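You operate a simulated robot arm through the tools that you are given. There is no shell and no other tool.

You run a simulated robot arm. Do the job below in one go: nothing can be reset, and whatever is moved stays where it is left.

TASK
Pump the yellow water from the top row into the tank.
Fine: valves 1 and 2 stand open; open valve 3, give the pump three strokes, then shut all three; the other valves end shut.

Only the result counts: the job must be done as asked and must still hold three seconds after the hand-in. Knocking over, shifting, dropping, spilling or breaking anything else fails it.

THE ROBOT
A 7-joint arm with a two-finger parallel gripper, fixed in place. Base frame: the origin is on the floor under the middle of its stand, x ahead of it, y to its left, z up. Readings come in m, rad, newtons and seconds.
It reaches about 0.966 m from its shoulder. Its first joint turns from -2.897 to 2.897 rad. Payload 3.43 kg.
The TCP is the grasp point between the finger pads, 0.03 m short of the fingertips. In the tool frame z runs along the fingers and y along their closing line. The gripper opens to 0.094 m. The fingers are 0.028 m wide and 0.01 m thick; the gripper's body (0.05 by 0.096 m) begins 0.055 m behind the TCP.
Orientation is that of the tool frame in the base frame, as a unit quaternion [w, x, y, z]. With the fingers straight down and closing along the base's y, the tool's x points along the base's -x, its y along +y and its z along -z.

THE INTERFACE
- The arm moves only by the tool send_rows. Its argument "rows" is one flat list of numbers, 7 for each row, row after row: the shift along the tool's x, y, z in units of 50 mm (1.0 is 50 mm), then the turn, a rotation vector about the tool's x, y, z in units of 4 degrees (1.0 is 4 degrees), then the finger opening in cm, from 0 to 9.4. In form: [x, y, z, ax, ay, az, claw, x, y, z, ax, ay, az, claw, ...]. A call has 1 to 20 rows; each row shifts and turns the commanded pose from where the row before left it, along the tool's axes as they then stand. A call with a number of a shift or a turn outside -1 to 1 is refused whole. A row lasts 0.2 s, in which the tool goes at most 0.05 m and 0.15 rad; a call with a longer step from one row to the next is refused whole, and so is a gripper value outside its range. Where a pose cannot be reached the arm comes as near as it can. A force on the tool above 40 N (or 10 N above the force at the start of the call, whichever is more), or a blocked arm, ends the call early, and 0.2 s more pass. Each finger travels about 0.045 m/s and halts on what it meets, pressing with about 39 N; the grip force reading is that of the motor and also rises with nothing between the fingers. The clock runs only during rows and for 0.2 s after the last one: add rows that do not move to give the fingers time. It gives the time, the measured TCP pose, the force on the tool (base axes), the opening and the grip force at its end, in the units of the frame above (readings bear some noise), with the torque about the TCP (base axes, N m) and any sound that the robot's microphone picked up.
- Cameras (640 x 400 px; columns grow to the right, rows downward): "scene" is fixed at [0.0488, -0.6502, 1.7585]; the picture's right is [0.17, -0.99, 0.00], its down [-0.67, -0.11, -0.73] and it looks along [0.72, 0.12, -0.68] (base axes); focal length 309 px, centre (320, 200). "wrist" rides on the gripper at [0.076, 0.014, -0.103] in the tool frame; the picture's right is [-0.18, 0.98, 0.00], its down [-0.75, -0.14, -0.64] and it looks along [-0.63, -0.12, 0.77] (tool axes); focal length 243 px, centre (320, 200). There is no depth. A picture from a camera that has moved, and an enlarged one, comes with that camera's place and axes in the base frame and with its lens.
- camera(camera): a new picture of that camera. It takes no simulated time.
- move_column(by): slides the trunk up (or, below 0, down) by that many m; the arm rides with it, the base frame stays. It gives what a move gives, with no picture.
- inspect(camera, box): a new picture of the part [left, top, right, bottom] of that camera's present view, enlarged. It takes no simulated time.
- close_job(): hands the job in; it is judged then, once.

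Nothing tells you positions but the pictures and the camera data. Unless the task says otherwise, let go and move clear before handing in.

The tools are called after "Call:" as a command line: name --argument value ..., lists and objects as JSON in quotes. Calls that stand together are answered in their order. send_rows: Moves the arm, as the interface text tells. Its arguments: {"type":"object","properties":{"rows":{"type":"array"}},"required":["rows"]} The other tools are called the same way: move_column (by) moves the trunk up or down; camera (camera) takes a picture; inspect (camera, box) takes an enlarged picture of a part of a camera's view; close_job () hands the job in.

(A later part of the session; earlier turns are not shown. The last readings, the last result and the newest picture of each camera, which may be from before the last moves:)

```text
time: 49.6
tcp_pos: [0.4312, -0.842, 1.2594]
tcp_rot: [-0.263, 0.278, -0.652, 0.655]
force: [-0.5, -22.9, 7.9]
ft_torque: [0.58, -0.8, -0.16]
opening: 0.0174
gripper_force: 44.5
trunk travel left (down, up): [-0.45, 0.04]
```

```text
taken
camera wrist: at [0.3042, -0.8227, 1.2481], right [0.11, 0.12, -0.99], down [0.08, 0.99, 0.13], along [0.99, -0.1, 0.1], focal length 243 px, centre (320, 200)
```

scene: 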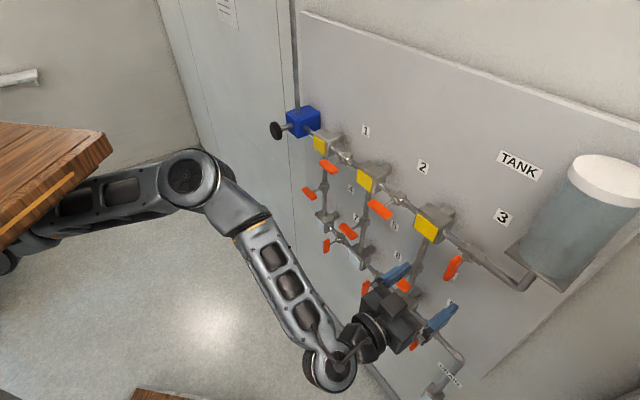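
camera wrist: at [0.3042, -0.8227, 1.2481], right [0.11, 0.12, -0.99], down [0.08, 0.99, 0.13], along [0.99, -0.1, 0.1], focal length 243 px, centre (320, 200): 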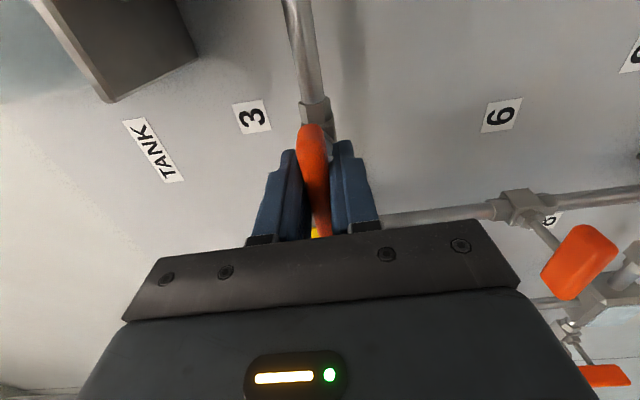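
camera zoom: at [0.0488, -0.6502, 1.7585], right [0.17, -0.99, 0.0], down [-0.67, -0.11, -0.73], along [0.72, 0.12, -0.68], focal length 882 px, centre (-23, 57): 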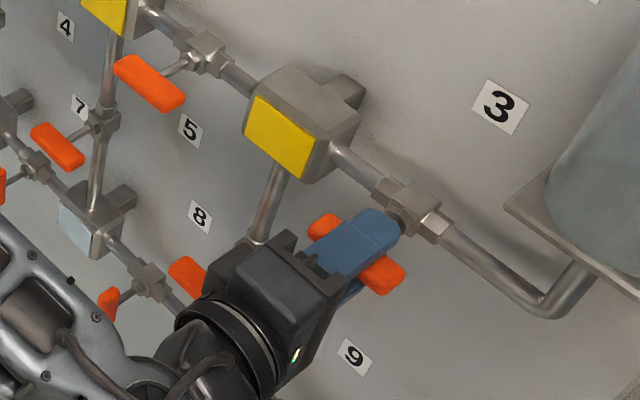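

Handle 3 now lies along its pipe (open), and the end stop is felt. I release it and back straight out.

Call:
send_rows --rows '[0, 0, 0, 0, 0, 0.2, 0, 0, 0, 0, 0, 0, 0, 5, 0, 0, 0, 0, 0, 0, 5, 0, 0, 0, 0, 0, 0, 5, 0, 0, 0, 0, 0, 0, 5]'

Call:
camera --camera "wrist"

```text
time: 50.8
tcp_pos: [0.4309, -0.8413, 1.2593]
tcp_rot: [-0.268, 0.274, -0.653, 0.654]
force: [0.3, -0.2, 0.2]
ft_torque: [0.01, -0.02, 0.03]
opening: 0.0497
gripper_force: 0.2
trunk travel left (down, up): [-0.45, 0.04]
```

```text
taken
camera wrist: at [0.3046, -0.8216, 1.2468], right [0.12, 0.13, -0.98], down [0.08, 0.99, 0.14], along [0.99, -0.1, 0.11], focal length 243 px, centre (320, 200)
```

wrist: 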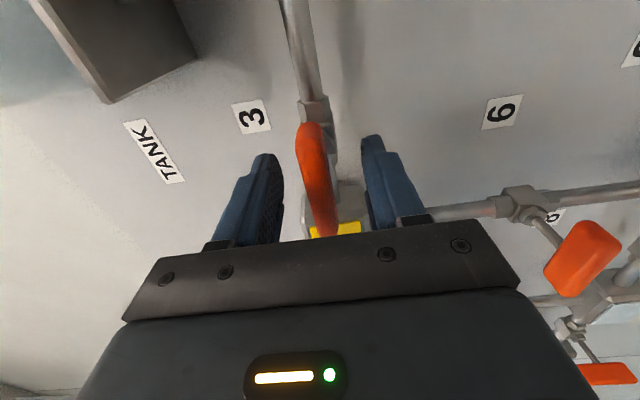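

Released cleanly. Backing out 0.1 m, then I'll check the handle's final angle.

Call:
send_rows --rows '[0, 0, -0.5, 0, 0, 0, 5, 0, 0, -0.7, 0, 0, 0, 5, 0, 0, -0.8, 0, 0, 0, 5, 0, 0, 0, 0, 0, 0, 5]'

Call:
camera --camera "wrist"

Call:
camera --camera "scene"

Call:
inspect --camera "scene" --box '[380, 180, 540, 280]'

```text
time: 51.8
tcp_pos: [0.361, -0.77, 1.2595]
tcp_rot: [0.268, -0.273, 0.654, -0.652]
force: [0.3, 1.0, -1.2]
ft_torque: [0.02, 0.03, 0.01]
opening: 0.0502
gripper_force: 0.1
trunk travel left (down, up): [-0.45, 0.04]
```

```text
taken
camera wrist: at [0.235, -0.7511, 1.2475], right [0.12, 0.13, -0.98], down [0.08, 0.99, 0.14], along [0.99, -0.1, 0.11], focal length 243 px, centre (320, 200)
```

wrist: 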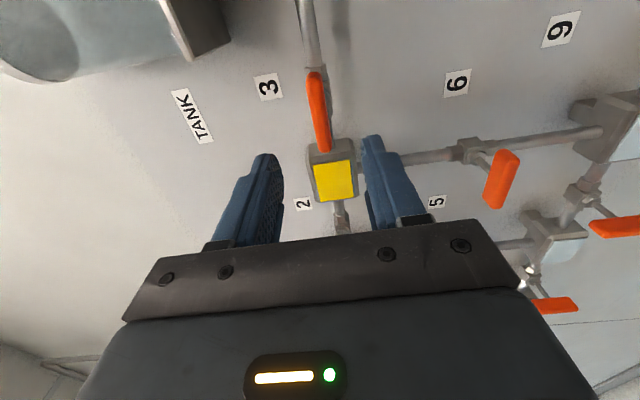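

```text
taken
```

scene: 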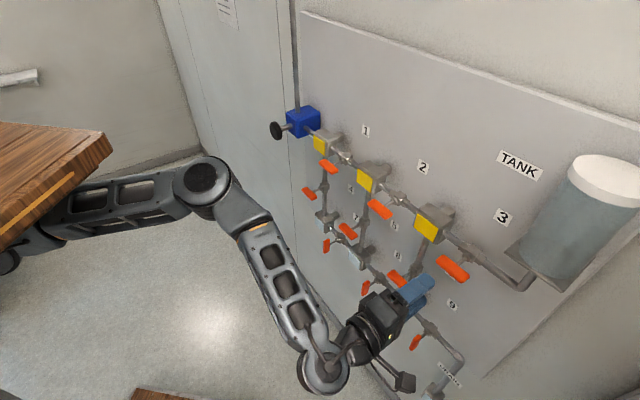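

```text
4.00 times, centred on (460, 230) of scene
camera zoom: at [0.0488, -0.6502, 1.7585], right [0.17, -0.99, 0.0], down [-0.67, -0.11, -0.73], along [0.72, 0.12, -0.68], focal length 1234 px, centre (-240, 80)
```

zoom: 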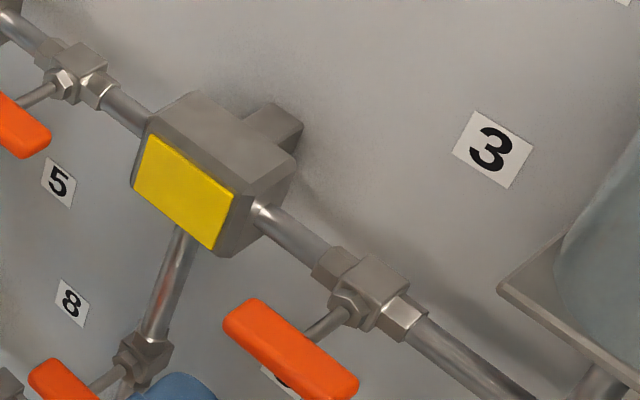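

Valve 3 is open; handles 1, 2 and 3 all lie along the pipe. Next I move left toward the pump knob, keeping well clear of the panel.

Call:
send_rows --rows '[-0.8, 0, -0.3, 0, 0, 0, 5, -0.8, 0, -0.3, 0, 0, 0, 5, -0.8, 0, -0.3, 0, 0, 0, 5, -0.8, 0, -0.3, 0, 0, 0, 5, -0.8, 0, -0.2, 0, 0, 0, 5, -0.8, 0, 0, 0, 0, 0, 5, 0, 0, 0, 0, 0, 0, 5]'

Call:
camera --camera "scene"

Call:
camera --camera "wrist"

```text
time: 53.4
tcp_pos: [0.4812, -0.5519, 1.2595]
tcp_rot: [0.267, -0.273, 0.654, -0.653]
force: [-0.3, 0.2, -0.3]
ft_torque: [-0.01, 0.02, -0.04]
opening: 0.05
gripper_force: 0.1
trunk travel left (down, up): [-0.45, 0.04]
```

```text
taken
```

scene: 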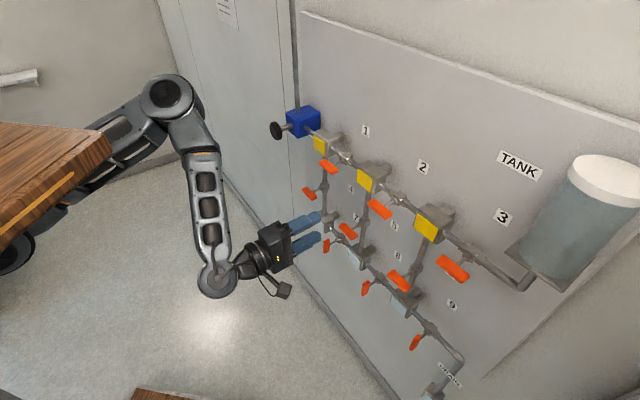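

```text
taken
camera wrist: at [0.3541, -0.5326, 1.247], right [0.12, 0.13, -0.98], down [0.08, 0.99, 0.14], along [0.99, -0.1, 0.11], focal length 243 px, centre (320, 200)
```

wrist: 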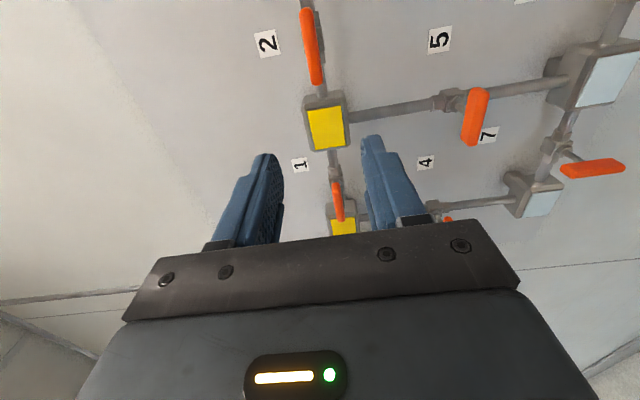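

Moving freely. I continue left toward the pump.

Call:
send_rows --rows '[-0.9, 0, 0, 0, 0, 0, 3, -0.9, 0, 0, 0, 0, 0, 3, -0.9, 0, 0, 0, 0, 0, 3, -0.9, 0, 0, 0, 0, 0, 3, -0.9, 0, 0, 0, 0, 0, 3, 0, 0, 0, 0, 0, 0, 3]'

Call:
camera --camera "scene"

Call:
camera --camera "wrist"

```text
time: 54.8
tcp_pos: [0.5367, -0.4383, 1.2547]
tcp_rot: [0.263, -0.292, 0.669, -0.631]
force: [0.3, 0.2, -0.6]
ft_torque: [0.02, 0.01, -0.02]
opening: 0.0299
gripper_force: 0.0
out of reach, approached as far as the arm can: row 3, 4, 5
trunk travel left (down, up): [-0.45, 0.04]
```

```text
taken
```

scene: 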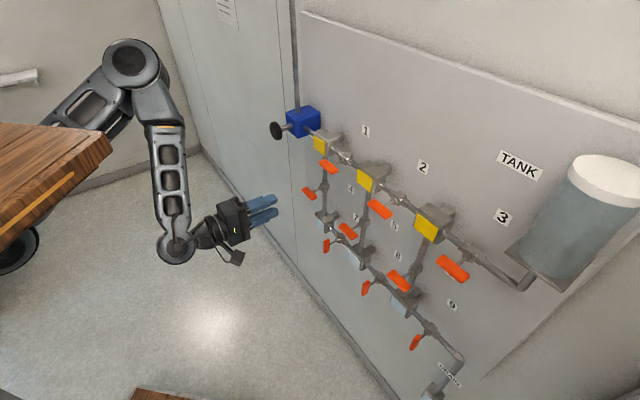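

```text
taken
camera wrist: at [0.4091, -0.422, 1.249], right [0.07, 0.17, -0.98], down [0.07, 0.98, 0.17], along [1.0, -0.08, 0.06], focal length 243 px, centre (320, 200)
```

wrist: 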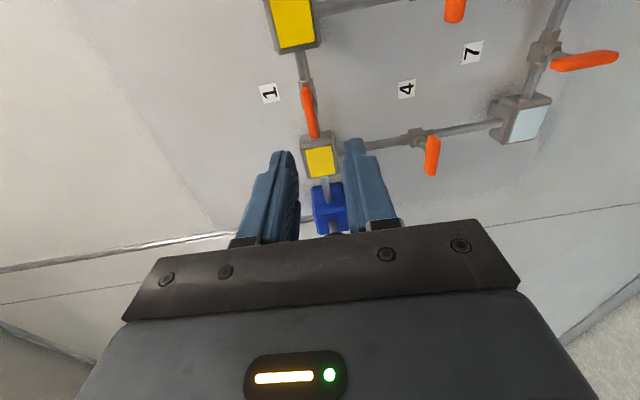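

The wrist would come too near the shoulder at this stand-off. I move 0.06 m closer to the panel, which gives the arm room; the fingertips still stay 0.2 m off the panel.

Call:
send_rows --rows '[0, 0, 0.4, 0, 0, 0, 3, 0, 0, 0.4, 0, 0, 0, 3, 0, 0, 0.4, 0, 0, 0, 3, 0, 0, 0, 0, 0, 0, 3, 0, 0, 0, 0, 0, 0, 3]'

Call:
camera --camera "scene"

Call:
camera --camera "wrist"

```text
time: 56.0
tcp_pos: [0.5523, -0.4939, 1.2621]
tcp_rot: [0.258, -0.288, 0.666, -0.638]
force: [0.7, -0.3, 0.1]
ft_torque: [-0.02, 0.0, 0.01]
opening: 0.0299
gripper_force: 0.0
out of reach, approached as far as the arm can: row 1, 2, 3
trunk travel left (down, up): [-0.45, 0.04]
```

```text
taken
```

scene: 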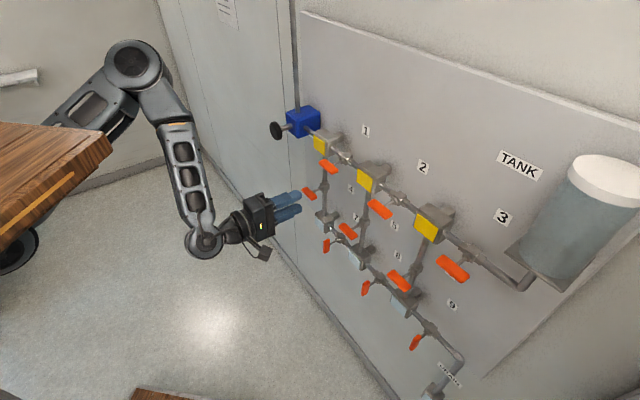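

```text
taken
camera wrist: at [0.4251, -0.4757, 1.255], right [0.07, 0.15, -0.99], down [0.08, 0.98, 0.16], along [0.99, -0.09, 0.06], focal length 243 px, centre (320, 200)
```

wrist: 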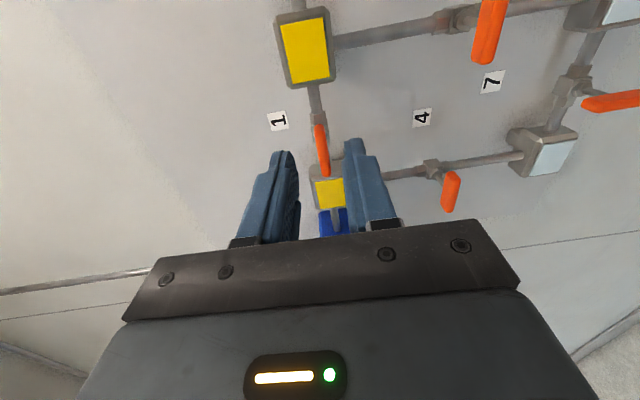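

The arm still can't follow leftward at this roll, so a wrist joint is probably near its limit. I'll roll the hand back to level (camera below), which gave more freedom earlier.

Call:
send_rows --rows '[0, 0, 0, 0, 0, 1, 3, 0, 0, 0, 0, 0, 1, 3, 0, 0, 0, 0, 0, 1, 3, 0, 0, 0, 0, 0, 1, 3, 0, 0, 0, 0, 0, 1, 3, 0, 0, 0, 0, 0, 1, 3, 0, 0, 0, 0, 0, 1, 3, 0, 0, 0, 0, 0, 1, 3, 0, 0, 0, 0, 0, 1, 3, 0, 0, 0, 0, 0, 1, 3, 0, 0, 0, 0, 0, 1, 3]'

Call:
camera --camera "scene"

```text
time: 58.4
tcp_pos: [0.5507, -0.4946, 1.2613]
tcp_rot: [0.478, -0.016, 0.725, -0.495]
force: [0.1, 0.4, 0.5]
ft_torque: [0.02, 0.0, 0.02]
opening: 0.0299
gripper_force: 0.1
trunk travel left (down, up): [-0.45, 0.04]
```

```text
taken
```

scene: 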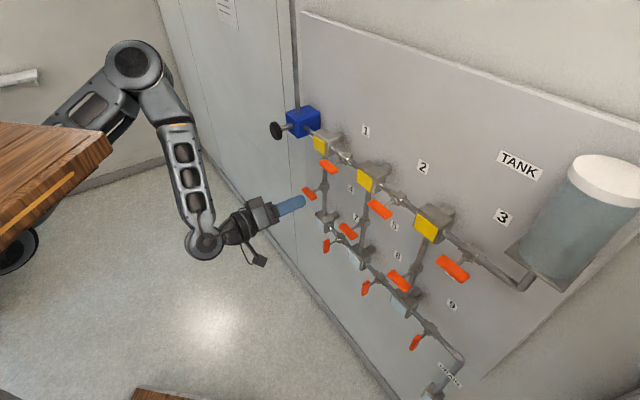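

Position holds now. I finish the roll to level and then try left again with a little forward motion.

Call:
send_rows --rows '[0, 0, 0, 0, 0, 1, 3, 0, 0, 0, 0, 0, 1, 3, 0, 0, 0, 0, 0, 1, 3, 0, 0, 0, 0, 0, 1, 3, 0, 0, 0, 0, 0, 1, 3, 0, 0, 0, 0, 0, 1, 3, 0, 0, 0, 0, 0, 1, 3, 0, 0, 0, 0, 0, 1, 3, 0, 0, 0, 0, 0, 1, 3, 0, 0, 0, 0, 0, 1, 3, 0, 0, 0, 0, 0, 1, 3, 0, 0.6, 0.5, 0, 0, 0.4, 3, 0, 0.6, 0.5, 0, 0, 0, 3, 0, 0.8, 0, 0, 0, 0, 3, 0, 0.8, 0, 0, 0, 0, 3, 0, 0, 0, 0, 0, 0, 3]'

Call:
camera --camera "scene"

Call:
camera --camera "wrist"

```text
time: 61.8
tcp_pos: [0.5595, -0.4931, 1.268]
tcp_rot: [0.631, 0.258, 0.68, -0.271]
force: [0.6, -1.0, -0.5]
ft_torque: [0.03, 0.0, -0.01]
opening: 0.0299
gripper_force: 0.0
out of reach, approached as far as the arm can: row 12, 13, 14, 15
trunk travel left (down, up): [-0.45, 0.04]
```

```text
taken
```

scene: 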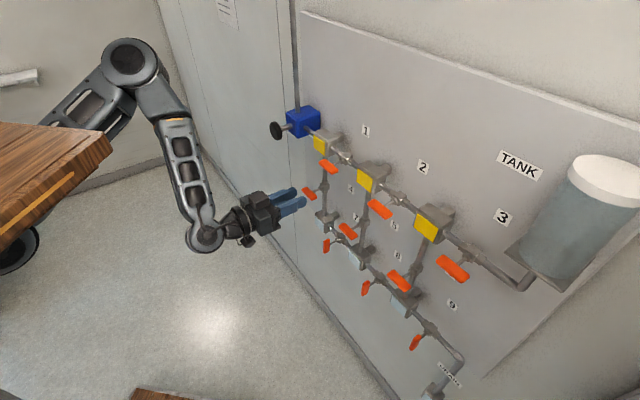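

```text
taken
camera wrist: at [0.4919, -0.4102, 1.1979], right [0.69, 0.71, 0.14], down [-0.5, 0.34, 0.79], along [0.51, -0.62, 0.59], focal length 243 px, centre (320, 200)
```

wrist: 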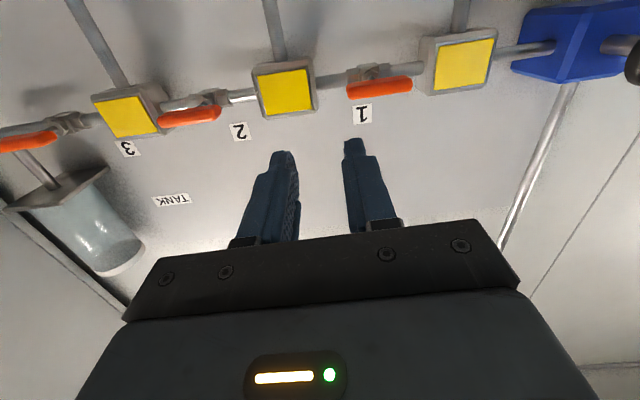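

Left motion is still limited here: with the shoulder this high, the forearm hangs down and the wrist bend is at its limit. A lower trunk should let the forearm point at the pump more directly. I'll raise the hand relative to the arm and lower the trunk, keeping the hand at row height.

Call:
send_rows --rows '[-0.8, 0, -0.1, 0, 0, 0, 3, -0.8, 0, -0.1, 0, 0, 0, 3, -0.8, 0, -0.1, 0, 0, 0, 3, -0.8, 0, 0, 0, 0, 0, 3, 0, 0, 0, 0, 0, 0, 3]'

Call:
camera --camera "scene"

```text
time: 63.0
tcp_pos: [0.5576, -0.4834, 1.4326]
tcp_rot: [0.633, 0.266, 0.672, -0.278]
force: [0.0, -0.1, 0.1]
ft_torque: [0.0, -0.02, 0.03]
opening: 0.03
gripper_force: 0.1
trunk travel left (down, up): [-0.45, 0.04]
```

```text
taken
```

scene: 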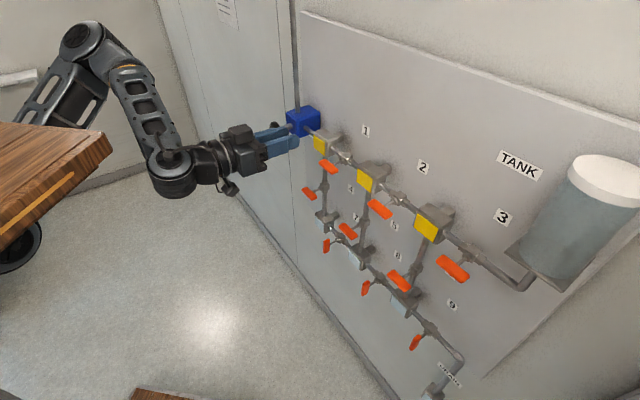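

That worked. Now I lower the trunk by 0.2 m.

Call:
move_column --by -0.2

Call:
send_rows --rows '[-0.3, 0.6, 0.2, 0, -0.2, 0, 3, -0.3, 0.6, 0.2, 0, -0.2, 0, 3, 0, 0.8, 0.2, 0, -0.1, 0, 3, 0, 0.8, 0.2, 0, 0, 0, 3, 0, 0, 0, 0, 0, 0, 3]'

Call:
camera --camera "scene"

Call:
camera --camera "wrist"

```text
time: 65.2
tcp_pos: [0.5606, -0.4828, 1.236]
tcp_rot: [0.634, 0.262, 0.672, -0.279]
force: [-0.2, -0.5, -0.2]
ft_torque: [-0.01, 0.03, 0.0]
opening: 0.03
gripper_force: 0.2
trunk travel left (down, up): [-0.25, 0.24]
```

```text
time: 66.3
tcp_pos: [0.6831, -0.4101, 1.2785]
tcp_rot: [0.663, 0.262, 0.644, -0.28]
force: [0.6, -0.3, 0.0]
ft_torque: [0.03, 0.01, 0.0]
opening: 0.03
gripper_force: 0.1
trunk travel left (down, up): [-0.25, 0.24]
```

```text
taken
```

scene: 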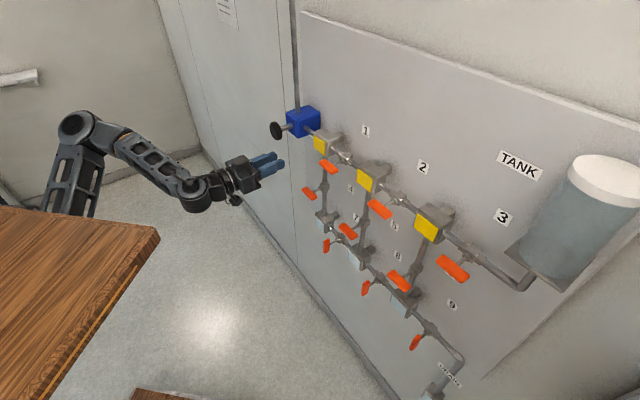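

```text
taken
camera wrist: at [0.6208, -0.3298, 1.1989], right [0.69, 0.7, 0.17], down [-0.56, 0.38, 0.73], along [0.45, -0.6, 0.66], focal length 243 px, centre (320, 200)
```

wrist: 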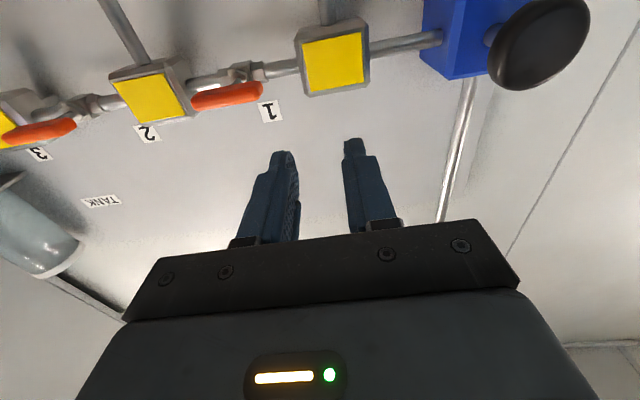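

The arm now has a good posture, and I see the pump. The black knob's centre triangulates to about (0.878, -0.368, 1.257), some 0.15 m off the panel, on a rod pointing straight out. Let me inspect it closely.

Call:
inspect --camera "wrist" --box '[400, 0, 640, 150]'

Call:
inspect --camera "scene" --box '[240, 80, 360, 160]'

```text
2.67 times, centred on (520, 75) of wrist
camera zoom: at [0.6208, -0.3298, 1.1989], right [0.69, 0.7, 0.17], down [-0.56, 0.38, 0.73], along [0.45, -0.6, 0.66], focal length 647 px, centre (-213, 533)
```

zoom: 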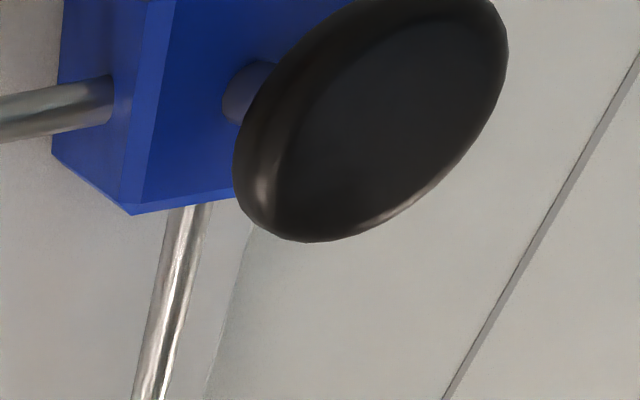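

```text
5.00 times, centred on (300, 120) of scene
camera zoom: at [0.0488, -0.6502, 1.7585], right [0.17, -0.99, 0.0], down [-0.67, -0.11, -0.73], along [0.72, 0.12, -0.68], focal length 1543 px, centre (420, 600)
```

zoom: 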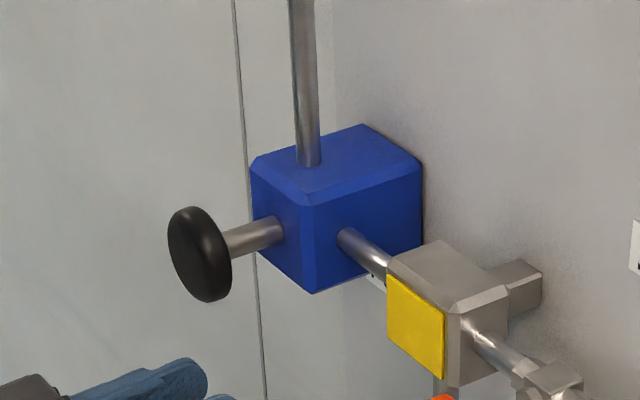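

The pump has a palm knob on a rod pointing straight out from the panel. I'll close the fingers and line them up with the knob's centre, stopping about 4 cm short.

Call:
send_rows --rows '[0.1, 0.838, 0.1, 0, 0.12, 0, 1, 0.1, 0.838, 0.1, 0, 0.12, 0, 0, 0.1, 0.838, 0.1, 0, 0.12, 0, 0, 0.1, 0.838, 0.1, 0, 0.12, 0, 0, 0, 0, 0.1, 0, 0, 0, 0, 0, 0, 0, 0, 0, 0, 0]'

Call:
camera --camera "scene"

Call:
camera --camera "wrist"

```text
time: 68.0
tcp_pos: [0.7882, -0.3575, 1.2569]
tcp_rot: [0.638, 0.298, 0.642, -0.303]
force: [-0.9, -0.1, 0.5]
ft_torque: [0.0, 0.0, -0.02]
opening: 0.0
gripper_force: 33.3
trunk travel left (down, up): [-0.25, 0.24]
stopped in row 6: the arm was blocked; the commanded pose is now the measured one
```

```text
taken
```

scene: 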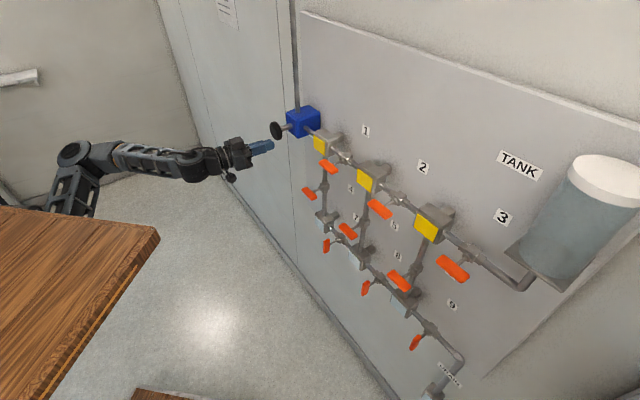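

```text
taken
camera wrist: at [0.7322, -0.2693, 1.1811], right [0.76, 0.63, 0.18], down [-0.51, 0.41, 0.76], along [0.4, -0.66, 0.63], focal length 243 px, centre (320, 200)
```

wrist: 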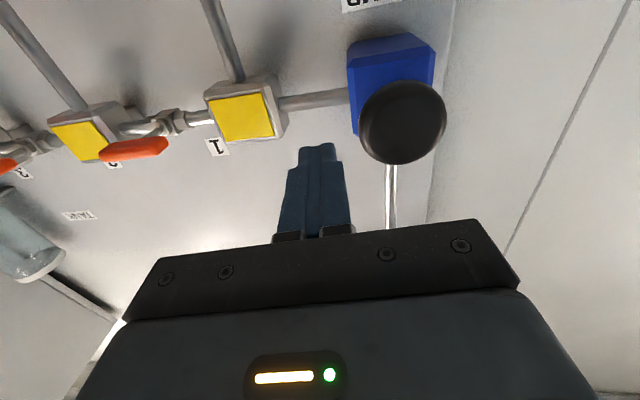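

The arm is blocked by its wrist-bend limit again: the elbow lies out to the left. A still lower trunk should bring the forearm up from below and free the wrist, so I'll raise the hand and then lower the trunk another 0.2 m.

Call:
send_rows --rows '[-0.8, -0.3, -0.3, 0, 0, 0, 0, -0.8, -0.2, -0.2, 0, 0, 0, 0, -0.8, 0, 0, 0, 0, 0, 0, -0.8, 0, 0, 0, 0, 0, 0, -0.8, 0, 0, 0, 0, 0, 0, 0, 0, 0, 0, 0, 0, 0]'

Call:
camera --camera "scene"

```text
time: 69.3
tcp_pos: [0.7597, -0.3503, 1.4533]
tcp_rot: [0.635, 0.293, 0.645, -0.307]
force: [0.1, -0.5, -0.7]
ft_torque: [0.0, -0.02, -0.04]
opening: 0.0005
gripper_force: 33.1
trunk travel left (down, up): [-0.25, 0.24]
```

```text
taken
```

scene: 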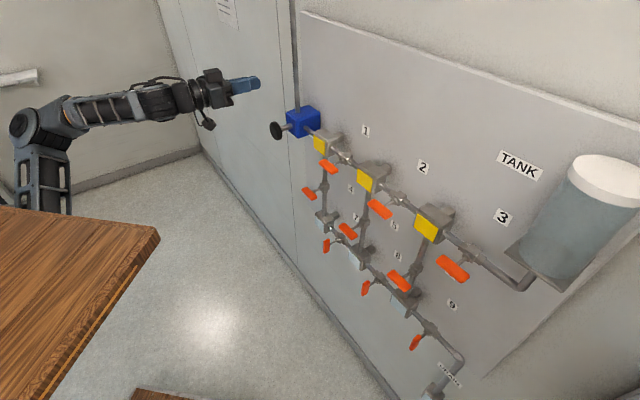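

Better posture. I correct the yaw and move left here first, to test reach at this relative height.

Call:
send_rows --rows '[0, 0, 0, -0.66, 0, 0, 0, 0, 0, 0, -0.66, 0, 0, 0, 0, 0.5, 0.1, 0, 0, 0, 0, 0, 0.5, 0.1, 0, 0, 0, 0, 0, 0.42, 0.1, 0, 0, 0, 0, 0, 0, 0, 0, 0, 0, 0]'

Call:
camera --camera "scene"

```text
time: 71.0
tcp_pos: [0.7953, -0.3421, 1.4551]
tcp_rot: [0.639, 0.284, 0.647, -0.303]
force: [-0.6, -0.1, -1.0]
ft_torque: [-0.01, -0.02, -0.02]
opening: 0.0
gripper_force: 33.5
trunk travel left (down, up): [-0.25, 0.24]
stopped in row 6: the arm was blocked; the commanded pose is now the measured one
```

```text
taken
```

scene: 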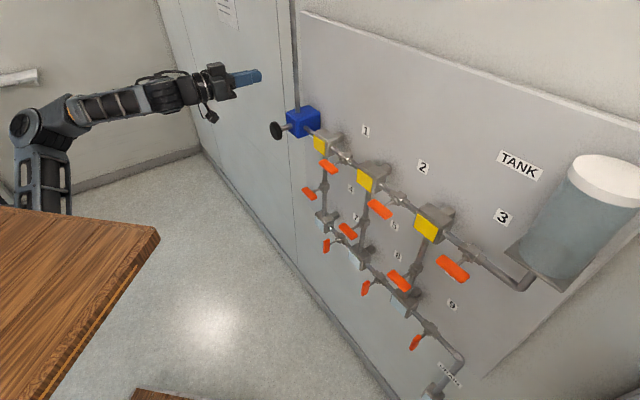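

The arm reports being blocked rather than out of reach, so something touches. I'll look closely around the elbow and trunk.

Call:
inspect --camera "scene" --box '[0, 50, 240, 250]'

Call:
inspect --camera "scene" --box '[0, 200, 240, 400]'

Call:
camera --camera "wrist"

```text
2.00 times, centred on (120, 150) of scene
camera zoom: at [0.0488, -0.6502, 1.7585], right [0.17, -0.99, 0.0], down [-0.67, -0.11, -0.73], along [0.72, 0.12, -0.68], focal length 617 px, centre (720, 300)
```

zoom: 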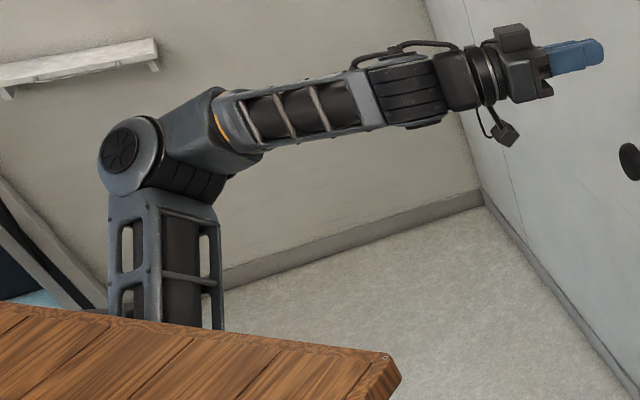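

```text
2.00 times, centred on (120, 300) of scene
camera zoom: at [0.0488, -0.6502, 1.7585], right [0.17, -0.99, 0.0], down [-0.67, -0.11, -0.73], along [0.72, 0.12, -0.68], focal length 617 px, centre (720, 0)
```

zoom: 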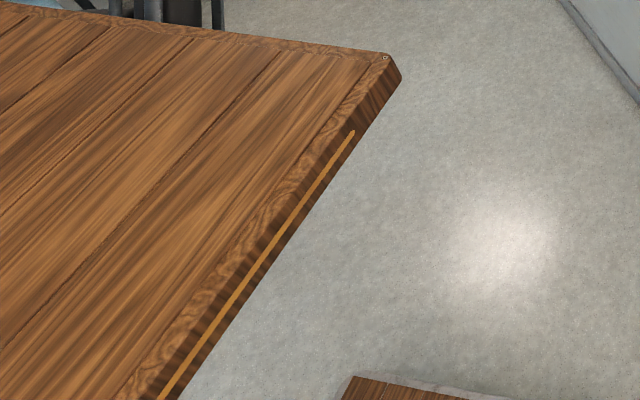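

```text
taken
camera wrist: at [0.7375, -0.2566, 1.3796], right [0.75, 0.65, 0.16], down [-0.51, 0.41, 0.76], along [0.43, -0.64, 0.63], focal length 243 px, centre (320, 200)
```

wrist: 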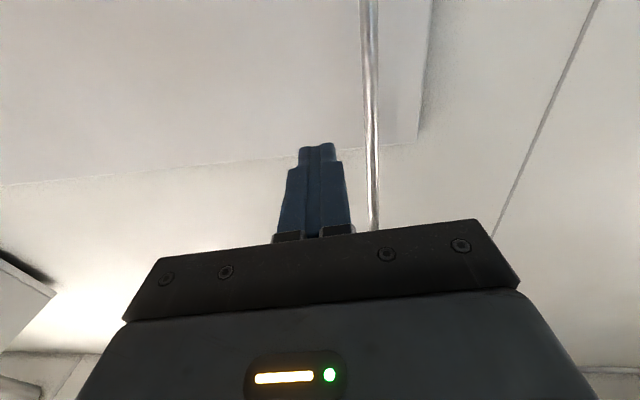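

The shortfall looks like a pure turn about the shoulder's vertical axis, so the first joint seems to be at its left end with the elbow out to the left. Yawing the hand more to the left puts the wrist farther right and should relieve that joint. I'll try it here in free space.

Call:
send_rows --rows '[0, 0, 0, -1, 0, 0, 0, 0, 0, 0, -1, 0, 0, 0, 0, 0, 0, -1, 0, 0, 0, 0, 0, 0, -1, 0, 0, 0, 0, 0, 0, -1, 0, 0, 0, 0, 0, 0, -1, 0, 0, 0, 0, 0, 0, 0, 0, 0, 0]'

Call:
camera --camera "scene"

```text
time: 72.5
tcp_pos: [0.8124, -0.331, 1.4421]
tcp_rot: [0.674, 0.132, 0.708, -0.165]
force: [0.5, 0.3, 0.0]
ft_torque: [-0.03, -0.02, 0.0]
opening: 0.0001
gripper_force: 33.1
trunk travel left (down, up): [-0.25, 0.24]
```

```text
taken
```

scene: 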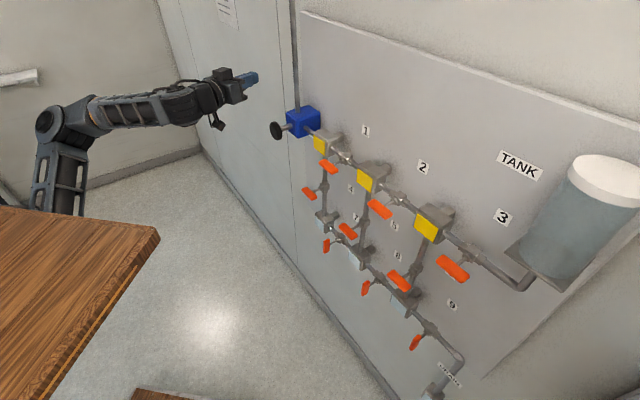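

The yaw is now about -24° and the arm followed. I back off 3 cm and lower the trunk 0.185 m to bring the fingertips to knob height.

Call:
send_rows --rows '[0, 0, -0.4, 0, -0.3, 0, 0, 0, 0, -0.3, 0, -0.25, 0, 0]'

Call:
move_column --by -0.185

Call:
camera --camera "scene"

Call:
camera --camera "wrist"

```text
time: 73.2
tcp_pos: [0.7788, -0.3223, 1.4386]
tcp_rot: [0.684, 0.134, 0.697, -0.168]
force: [-0.3, 0.4, 0.6]
ft_torque: [0.01, -0.01, 0.0]
opening: 0.0
gripper_force: 33.3
trunk travel left (down, up): [-0.25, 0.24]
```

```text
time: 75.2
tcp_pos: [0.78, -0.3182, 1.2588]
tcp_rot: [0.687, 0.129, 0.695, -0.167]
force: [0.1, -0.2, -0.3]
ft_torque: [-0.02, 0.01, -0.01]
opening: 0.0001
gripper_force: 32.6
trunk travel left (down, up): [-0.065, 0.425]
```

```text
taken
```

scene: 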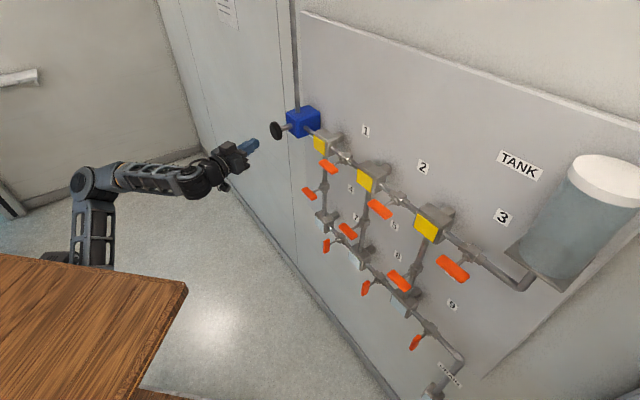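

```text
taken
camera wrist: at [0.6899, -0.2659, 1.182], right [0.41, 0.9, 0.13], down [-0.63, 0.17, 0.76], along [0.66, -0.39, 0.64], focal length 243 px, centre (320, 200)
```

wrist: 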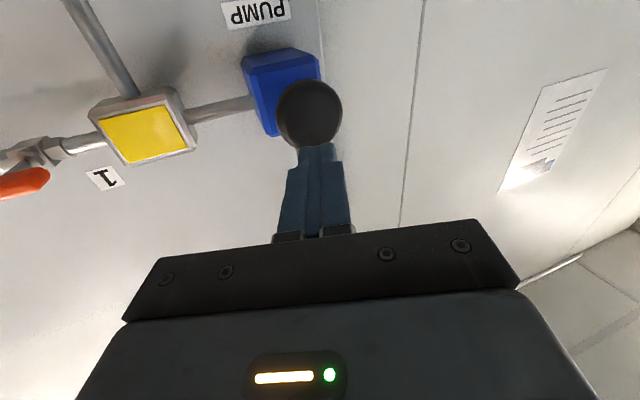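

The fingertips point almost at the knob. I shift 2 cm left and approach to about 1.5 cm from its face.

Call:
send_rows --rows '[0, 0.373, 0.142, 0, 0, 0, 0, 0, -0.118, 0.311, 0, 0, 0, 0, 0, -0.118, 0.311, 0, 0, 0, 0, 0, -0.118, 0.311, 0, 0, 0, 0, 0, 0, 0, 0, 0, 0, 0]'

Call:
camera --camera "wrist"

Call:
inspect --camera "scene" --box '[200, 80, 360, 180]'

```text
time: 76.4
tcp_pos: [0.8289, -0.3381, 1.258]
tcp_rot: [0.687, 0.128, 0.695, -0.168]
force: [-0.2, -0.2, 0.0]
ft_torque: [-0.03, 0.01, -0.05]
opening: 0.0001
gripper_force: 33.2
trunk travel left (down, up): [-0.065, 0.425]
```

```text
taken
camera wrist: at [0.7402, -0.2859, 1.1821], right [0.41, 0.9, 0.13], down [-0.63, 0.17, 0.76], along [0.67, -0.39, 0.64], focal length 243 px, centre (320, 200)
```

wrist: 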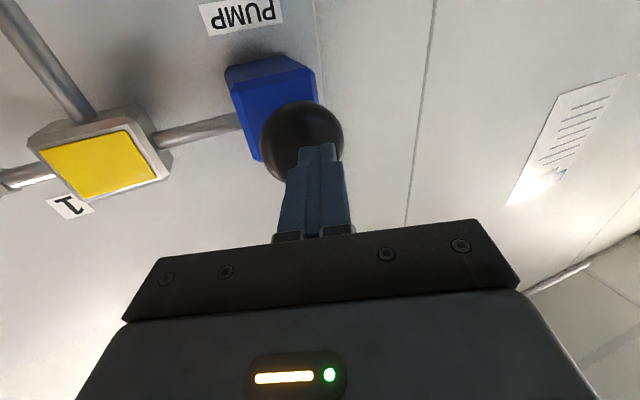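

```text
4.00 times, centred on (280, 130) of scene
camera zoom: at [0.0488, -0.6502, 1.7585], right [0.17, -0.99, 0.0], down [-0.67, -0.11, -0.73], along [0.72, 0.12, -0.68], focal length 1234 px, centre (480, 480)
```

zoom: 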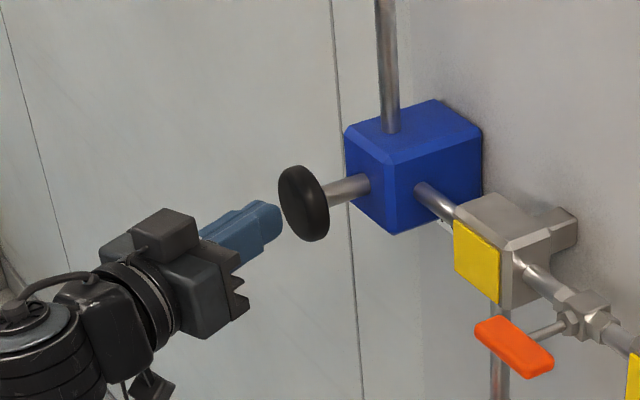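

Aligned to within a few millimetres, about 15 mm from the knob. I push straight in toward the panel in small steps and watch the force.

Call:
send_rows --rows '[0, -0.0355, 0.0934, 0, 0, 0, 0, 0, -0.0355, 0.0934, 0, 0, 0, 0, 0, -0.0355, 0.0934, 0, 0, 0, 0, 0, -0.0355, 0.0934, 0, 0, 0, 0, 0, -0.0355, 0.0934, 0, 0, 0, 0, 0, -0.0355, 0.0934, 0, 0, 0, 0]'

Call:
inspect --camera "scene" --box '[200, 80, 360, 180]'

```text
time: 77.8
tcp_pos: [0.852, -0.3572, 1.2593]
tcp_rot: [0.688, 0.126, 0.695, -0.166]
force: [-3.4, 8.2, 5.5]
ft_torque: [-0.05, -0.15, 0.13]
opening: 0.0001
gripper_force: 33.0
trunk travel left (down, up): [-0.065, 0.425]
```

```text
4.00 times, centred on (280, 130) of scene
camera zoom: at [0.0488, -0.6502, 1.7585], right [0.17, -0.99, 0.0], down [-0.67, -0.11, -0.73], along [0.72, 0.12, -0.68], focal length 1234 px, centre (480, 480)
```

zoom: 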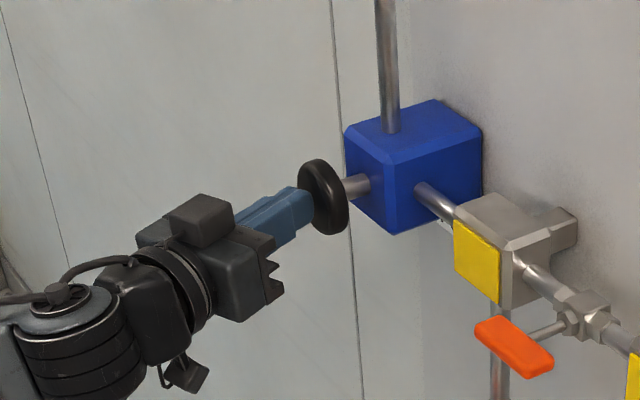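

The knob yields with only about 8 N and has gone in roughly 18 mm; some rod is still visible. I continue the same push to the end of its travel.

Call:
send_rows --rows '[0, -0.0355, 0.0934, 0, 0, 0, 0, 0, -0.0355, 0.0934, 0, 0, 0, 0, 0, -0.0355, 0.0934, 0, 0, 0, 0]'

Call:
inspect --camera "scene" --box '[200, 80, 360, 180]'

```text
time: 78.6
tcp_pos: [0.8616, -0.3674, 1.2596]
tcp_rot: [0.687, 0.128, 0.695, -0.166]
force: [-25.3, 27.3, 1.0]
ft_torque: [0.19, 0.19, 0.13]
opening: 0.0001
gripper_force: 32.7
trunk travel left (down, up): [-0.065, 0.425]
```

```text
4.00 times, centred on (280, 130) of scene
camera zoom: at [0.0488, -0.6502, 1.7585], right [0.17, -0.99, 0.0], down [-0.67, -0.11, -0.73], along [0.72, 0.12, -0.68], focal length 1234 px, centre (480, 480)
```

zoom: 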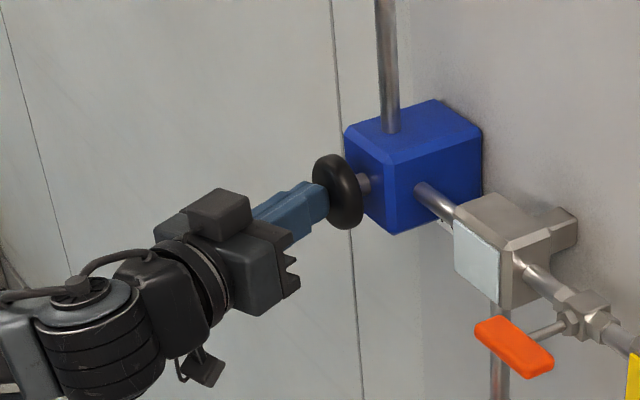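

The first cell's window has turned from yellow to pale, so the first stroke took effect; the force is up at the end stop. I'll look at the other cells, then retract to see whether the knob springs back.

Call:
send_rows --rows '[0, 0.071, -0.187, 0, 0, 0, 0, 0, 0.106, -0.28, 0, 0, 0, 0, 0, 0.106, -0.28, 0, 0, 0, 0, 0, 0.106, -0.28, 0, 0, 0, 0]'

Call:
camera --camera "scene"

Call:
inspect --camera "scene" --box '[200, 80, 360, 180]'

```text
time: 79.6
tcp_pos: [0.8204, -0.339, 1.253]
tcp_rot: [0.684, 0.135, 0.697, -0.168]
force: [-0.1, -0.2, 0.5]
ft_torque: [-0.01, 0.03, 0.02]
opening: 0.0001
gripper_force: 33.3
trunk travel left (down, up): [-0.065, 0.425]
```

```text
taken
```

scene: 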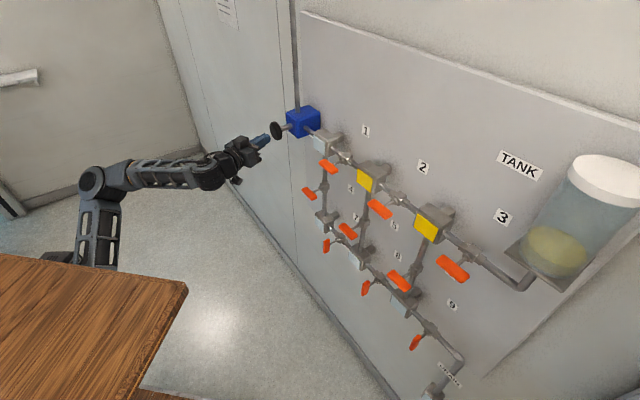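

```text
4.00 times, centred on (280, 130) of scene
camera zoom: at [0.0488, -0.6502, 1.7585], right [0.17, -0.99, 0.0], down [-0.67, -0.11, -0.73], along [0.72, 0.12, -0.68], focal length 1234 px, centre (480, 480)
```

zoom: 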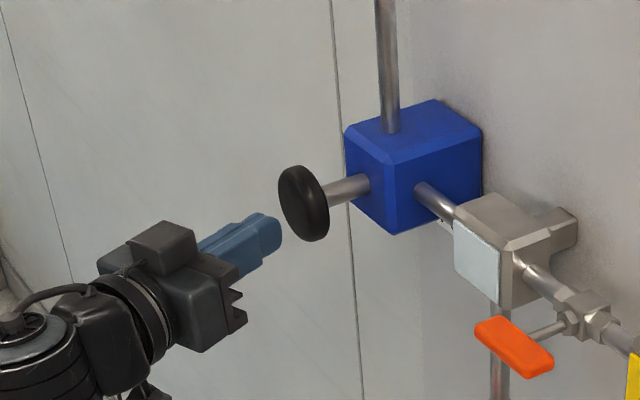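

Stroke 1 is done: the knob sprang back and the tank shows yellow water about a third full. I re-align and give the second stroke.

Call:
send_rows --rows '[-0.1, 0.088, 0.147, 0, 0, 0, 0, 0, -0.0355, 0.0934, 0, 0, 0, 0, 0, -0.0355, 0.0934, 0, 0, 0, 0, 0, -0.0355, 0.0934, 0, 0, 0, 0, 0, -0.0355, 0.0934, 0, 0, 0, 0, 0, -0.0355, 0.0934, 0, 0, 0, 0, 0, -0.0355, 0.0934, 0, 0, 0, 0, 0, -0.0355, 0.0934, 0, 0, 0, 0, 0, -0.0355, 0.0934, 0, 0, 0, 0, 0, -0.0355, 0.0934, 0, 0, 0, 0]'

Call:
camera --camera "scene"

Call:
inspect --camera "scene" --box '[200, 80, 360, 180]'

```text
time: 81.8
tcp_pos: [0.8644, -0.3601, 1.2637]
tcp_rot: [0.688, 0.127, 0.695, -0.166]
force: [-3.2, 11.4, 7.2]
ft_torque: [0.01, -0.13, 0.16]
opening: 0.0
gripper_force: 33.0
trunk travel left (down, up): [-0.065, 0.425]
```

```text
taken
```

scene: 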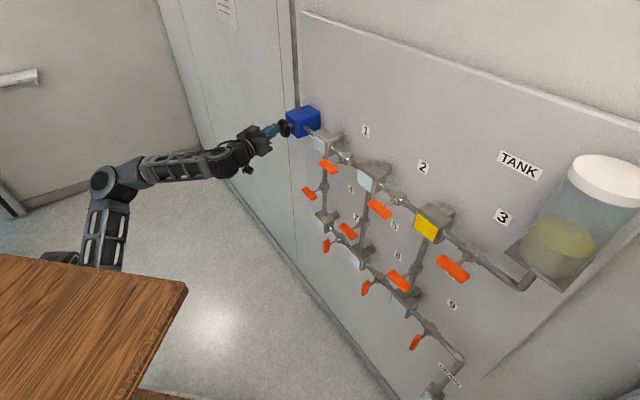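

```text
4.00 times, centred on (280, 130) of scene
camera zoom: at [0.0488, -0.6502, 1.7585], right [0.17, -0.99, 0.0], down [-0.67, -0.11, -0.73], along [0.72, 0.12, -0.68], focal length 1234 px, centre (480, 480)
```

zoom: 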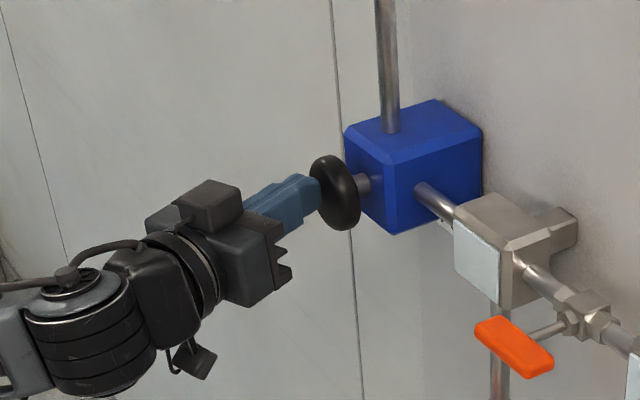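

The second cell has emptied and the tank has risen, so stroke 2 counted. I retract fully to let the knob return.

Call:
send_rows --rows '[0, 0.071, -0.187, 0, 0, 0, 0, 0, 0.106, -0.28, 0, 0, 0, 0, 0, 0.106, -0.28, 0, 0, 0, 0, 0, 0.09, -0.23, 0, 0, 0, 0, 0, 0, 0, 0, 0, 0, 0]'

Call:
inspect --camera "scene" --box '[200, 80, 360, 180]'

```text
time: 83.0
tcp_pos: [0.8269, -0.3315, 1.2591]
tcp_rot: [0.684, 0.134, 0.697, -0.168]
force: [-0.2, -0.7, 0.3]
ft_torque: [-0.02, 0.02, 0.0]
opening: 0.0
gripper_force: 33.1
trunk travel left (down, up): [-0.065, 0.425]
```

```text
4.00 times, centred on (280, 130) of scene
camera zoom: at [0.0488, -0.6502, 1.7585], right [0.17, -0.99, 0.0], down [-0.67, -0.11, -0.73], along [0.72, 0.12, -0.68], focal length 1234 px, centre (480, 480)
```

zoom: 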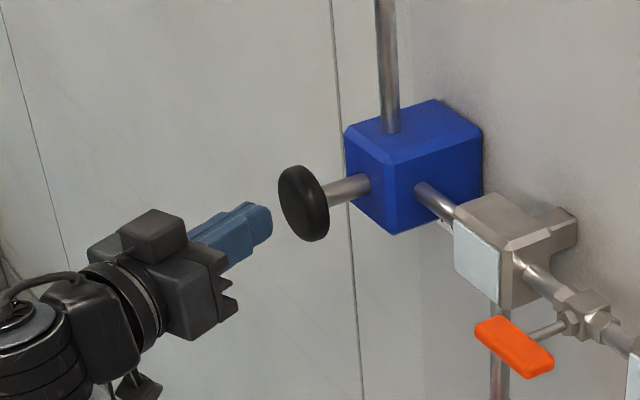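

The knob is fully out again. Third stroke now.

Call:
send_rows --rows '[0, -0.08, 0.05, 0, 0, 0, 0, 0, -0.0355, 0.0934, 0, 0, 0, 0, 0, -0.0355, 0.0934, 0, 0, 0, 0, 0, -0.0355, 0.0934, 0, 0, 0, 0, 0, -0.0355, 0.0934, 0, 0, 0, 0, 0, -0.0355, 0.0934, 0, 0, 0, 0, 0, -0.0355, 0.0934, 0, 0, 0, 0, 0, -0.0355, 0.0934, 0, 0, 0, 0, 0, -0.0355, 0.0934, 0, 0, 0, 0, 0, -0.0355, 0.0934, 0, 0, 0, 0]'

Call:
camera --camera "scene"

Call:
inspect --camera "scene" --box '[200, 80, 360, 180]'

```text
time: 85.2
tcp_pos: [0.8607, -0.3595, 1.2654]
tcp_rot: [0.687, 0.128, 0.695, -0.166]
force: [-2.4, 10.5, 6.5]
ft_torque: [0.0, -0.08, 0.18]
opening: 0.0
gripper_force: 32.9
trunk travel left (down, up): [-0.065, 0.425]
```

```text
taken
```

scene: 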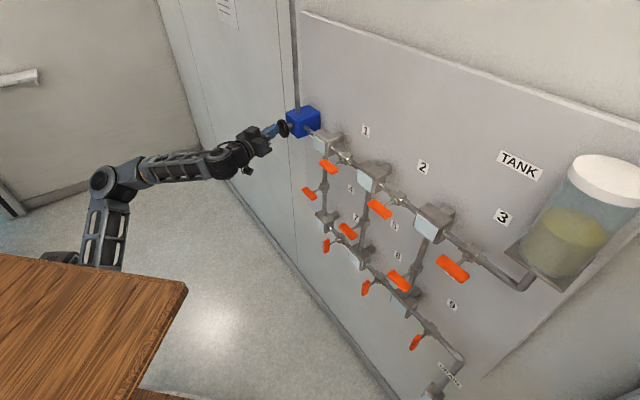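

```text
4.00 times, centred on (280, 130) of scene
camera zoom: at [0.0488, -0.6502, 1.7585], right [0.17, -0.99, 0.0], down [-0.67, -0.11, -0.73], along [0.72, 0.12, -0.68], focal length 1234 px, centre (480, 480)
```

zoom: 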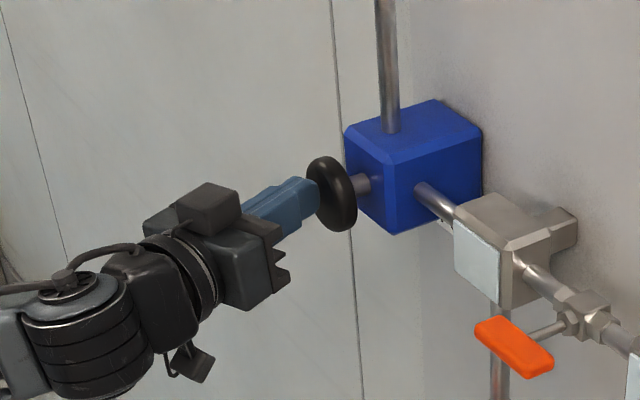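

All three top cells are now empty and the tank holds the yellow water, so stroke 3 counted. I back away from the knob, move right toward valve 1 and restore the -45° yaw.

Call:
send_rows --rows '[0, 0.166, -0.436, 0, 0, 0, 0, 0, 0.166, -0.436, 0, 0, 0, 0, 0, 0.166, -0.436, 0, 0, 0, 0, 0, -0.747, -0.284, 0, 0, 0, 2, 0, -0.747, -0.284, 0, 0, 0, 4, 0, -0.747, -0.284, 0, 0, 0, 5, 0, 0, 0, 1, 0, 0, 5, 0, 0, 0, 1, 0, 0, 5, 0, 0, 0, 1, 0, 0, 5, 0, 0, 0, 1, 0, 0, 5, 0, 0, 0, 1, 0, 0, 5, 0, 0, 0, 0.2, 0, 0, 5, 0, 0, 0, 0, 0, 0, 5]'

Call:
camera --camera "scene"

Call:
camera --camera "wrist"

```text
time: 88.0
tcp_pos: [0.7112, -0.4036, 1.2782]
tcp_rot: [0.662, 0.264, 0.644, -0.278]
force: [0.2, 0.6, -0.4]
ft_torque: [0.05, 0.0, 0.01]
opening: 0.05
gripper_force: 0.1
trunk travel left (down, up): [-0.065, 0.425]
```

```text
taken
```

scene: 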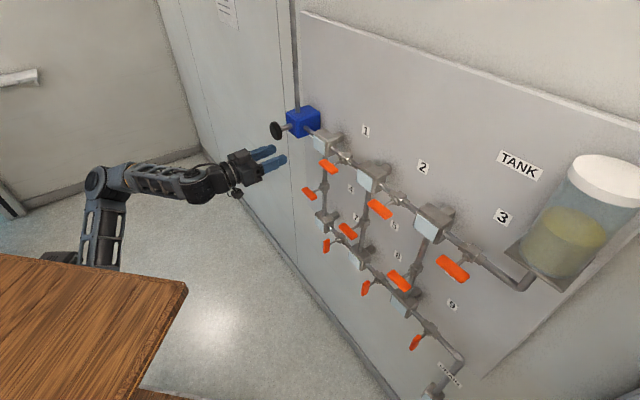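

```text
taken
camera wrist: at [0.6499, -0.3232, 1.1983], right [0.69, 0.7, 0.17], down [-0.57, 0.38, 0.73], along [0.45, -0.61, 0.66], focal length 243 px, centre (320, 200)
```

wrist: 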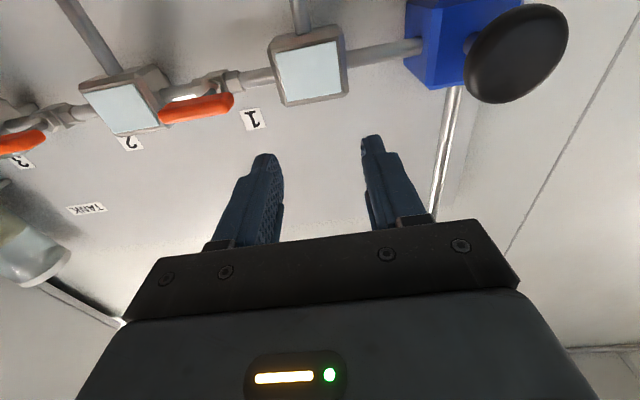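

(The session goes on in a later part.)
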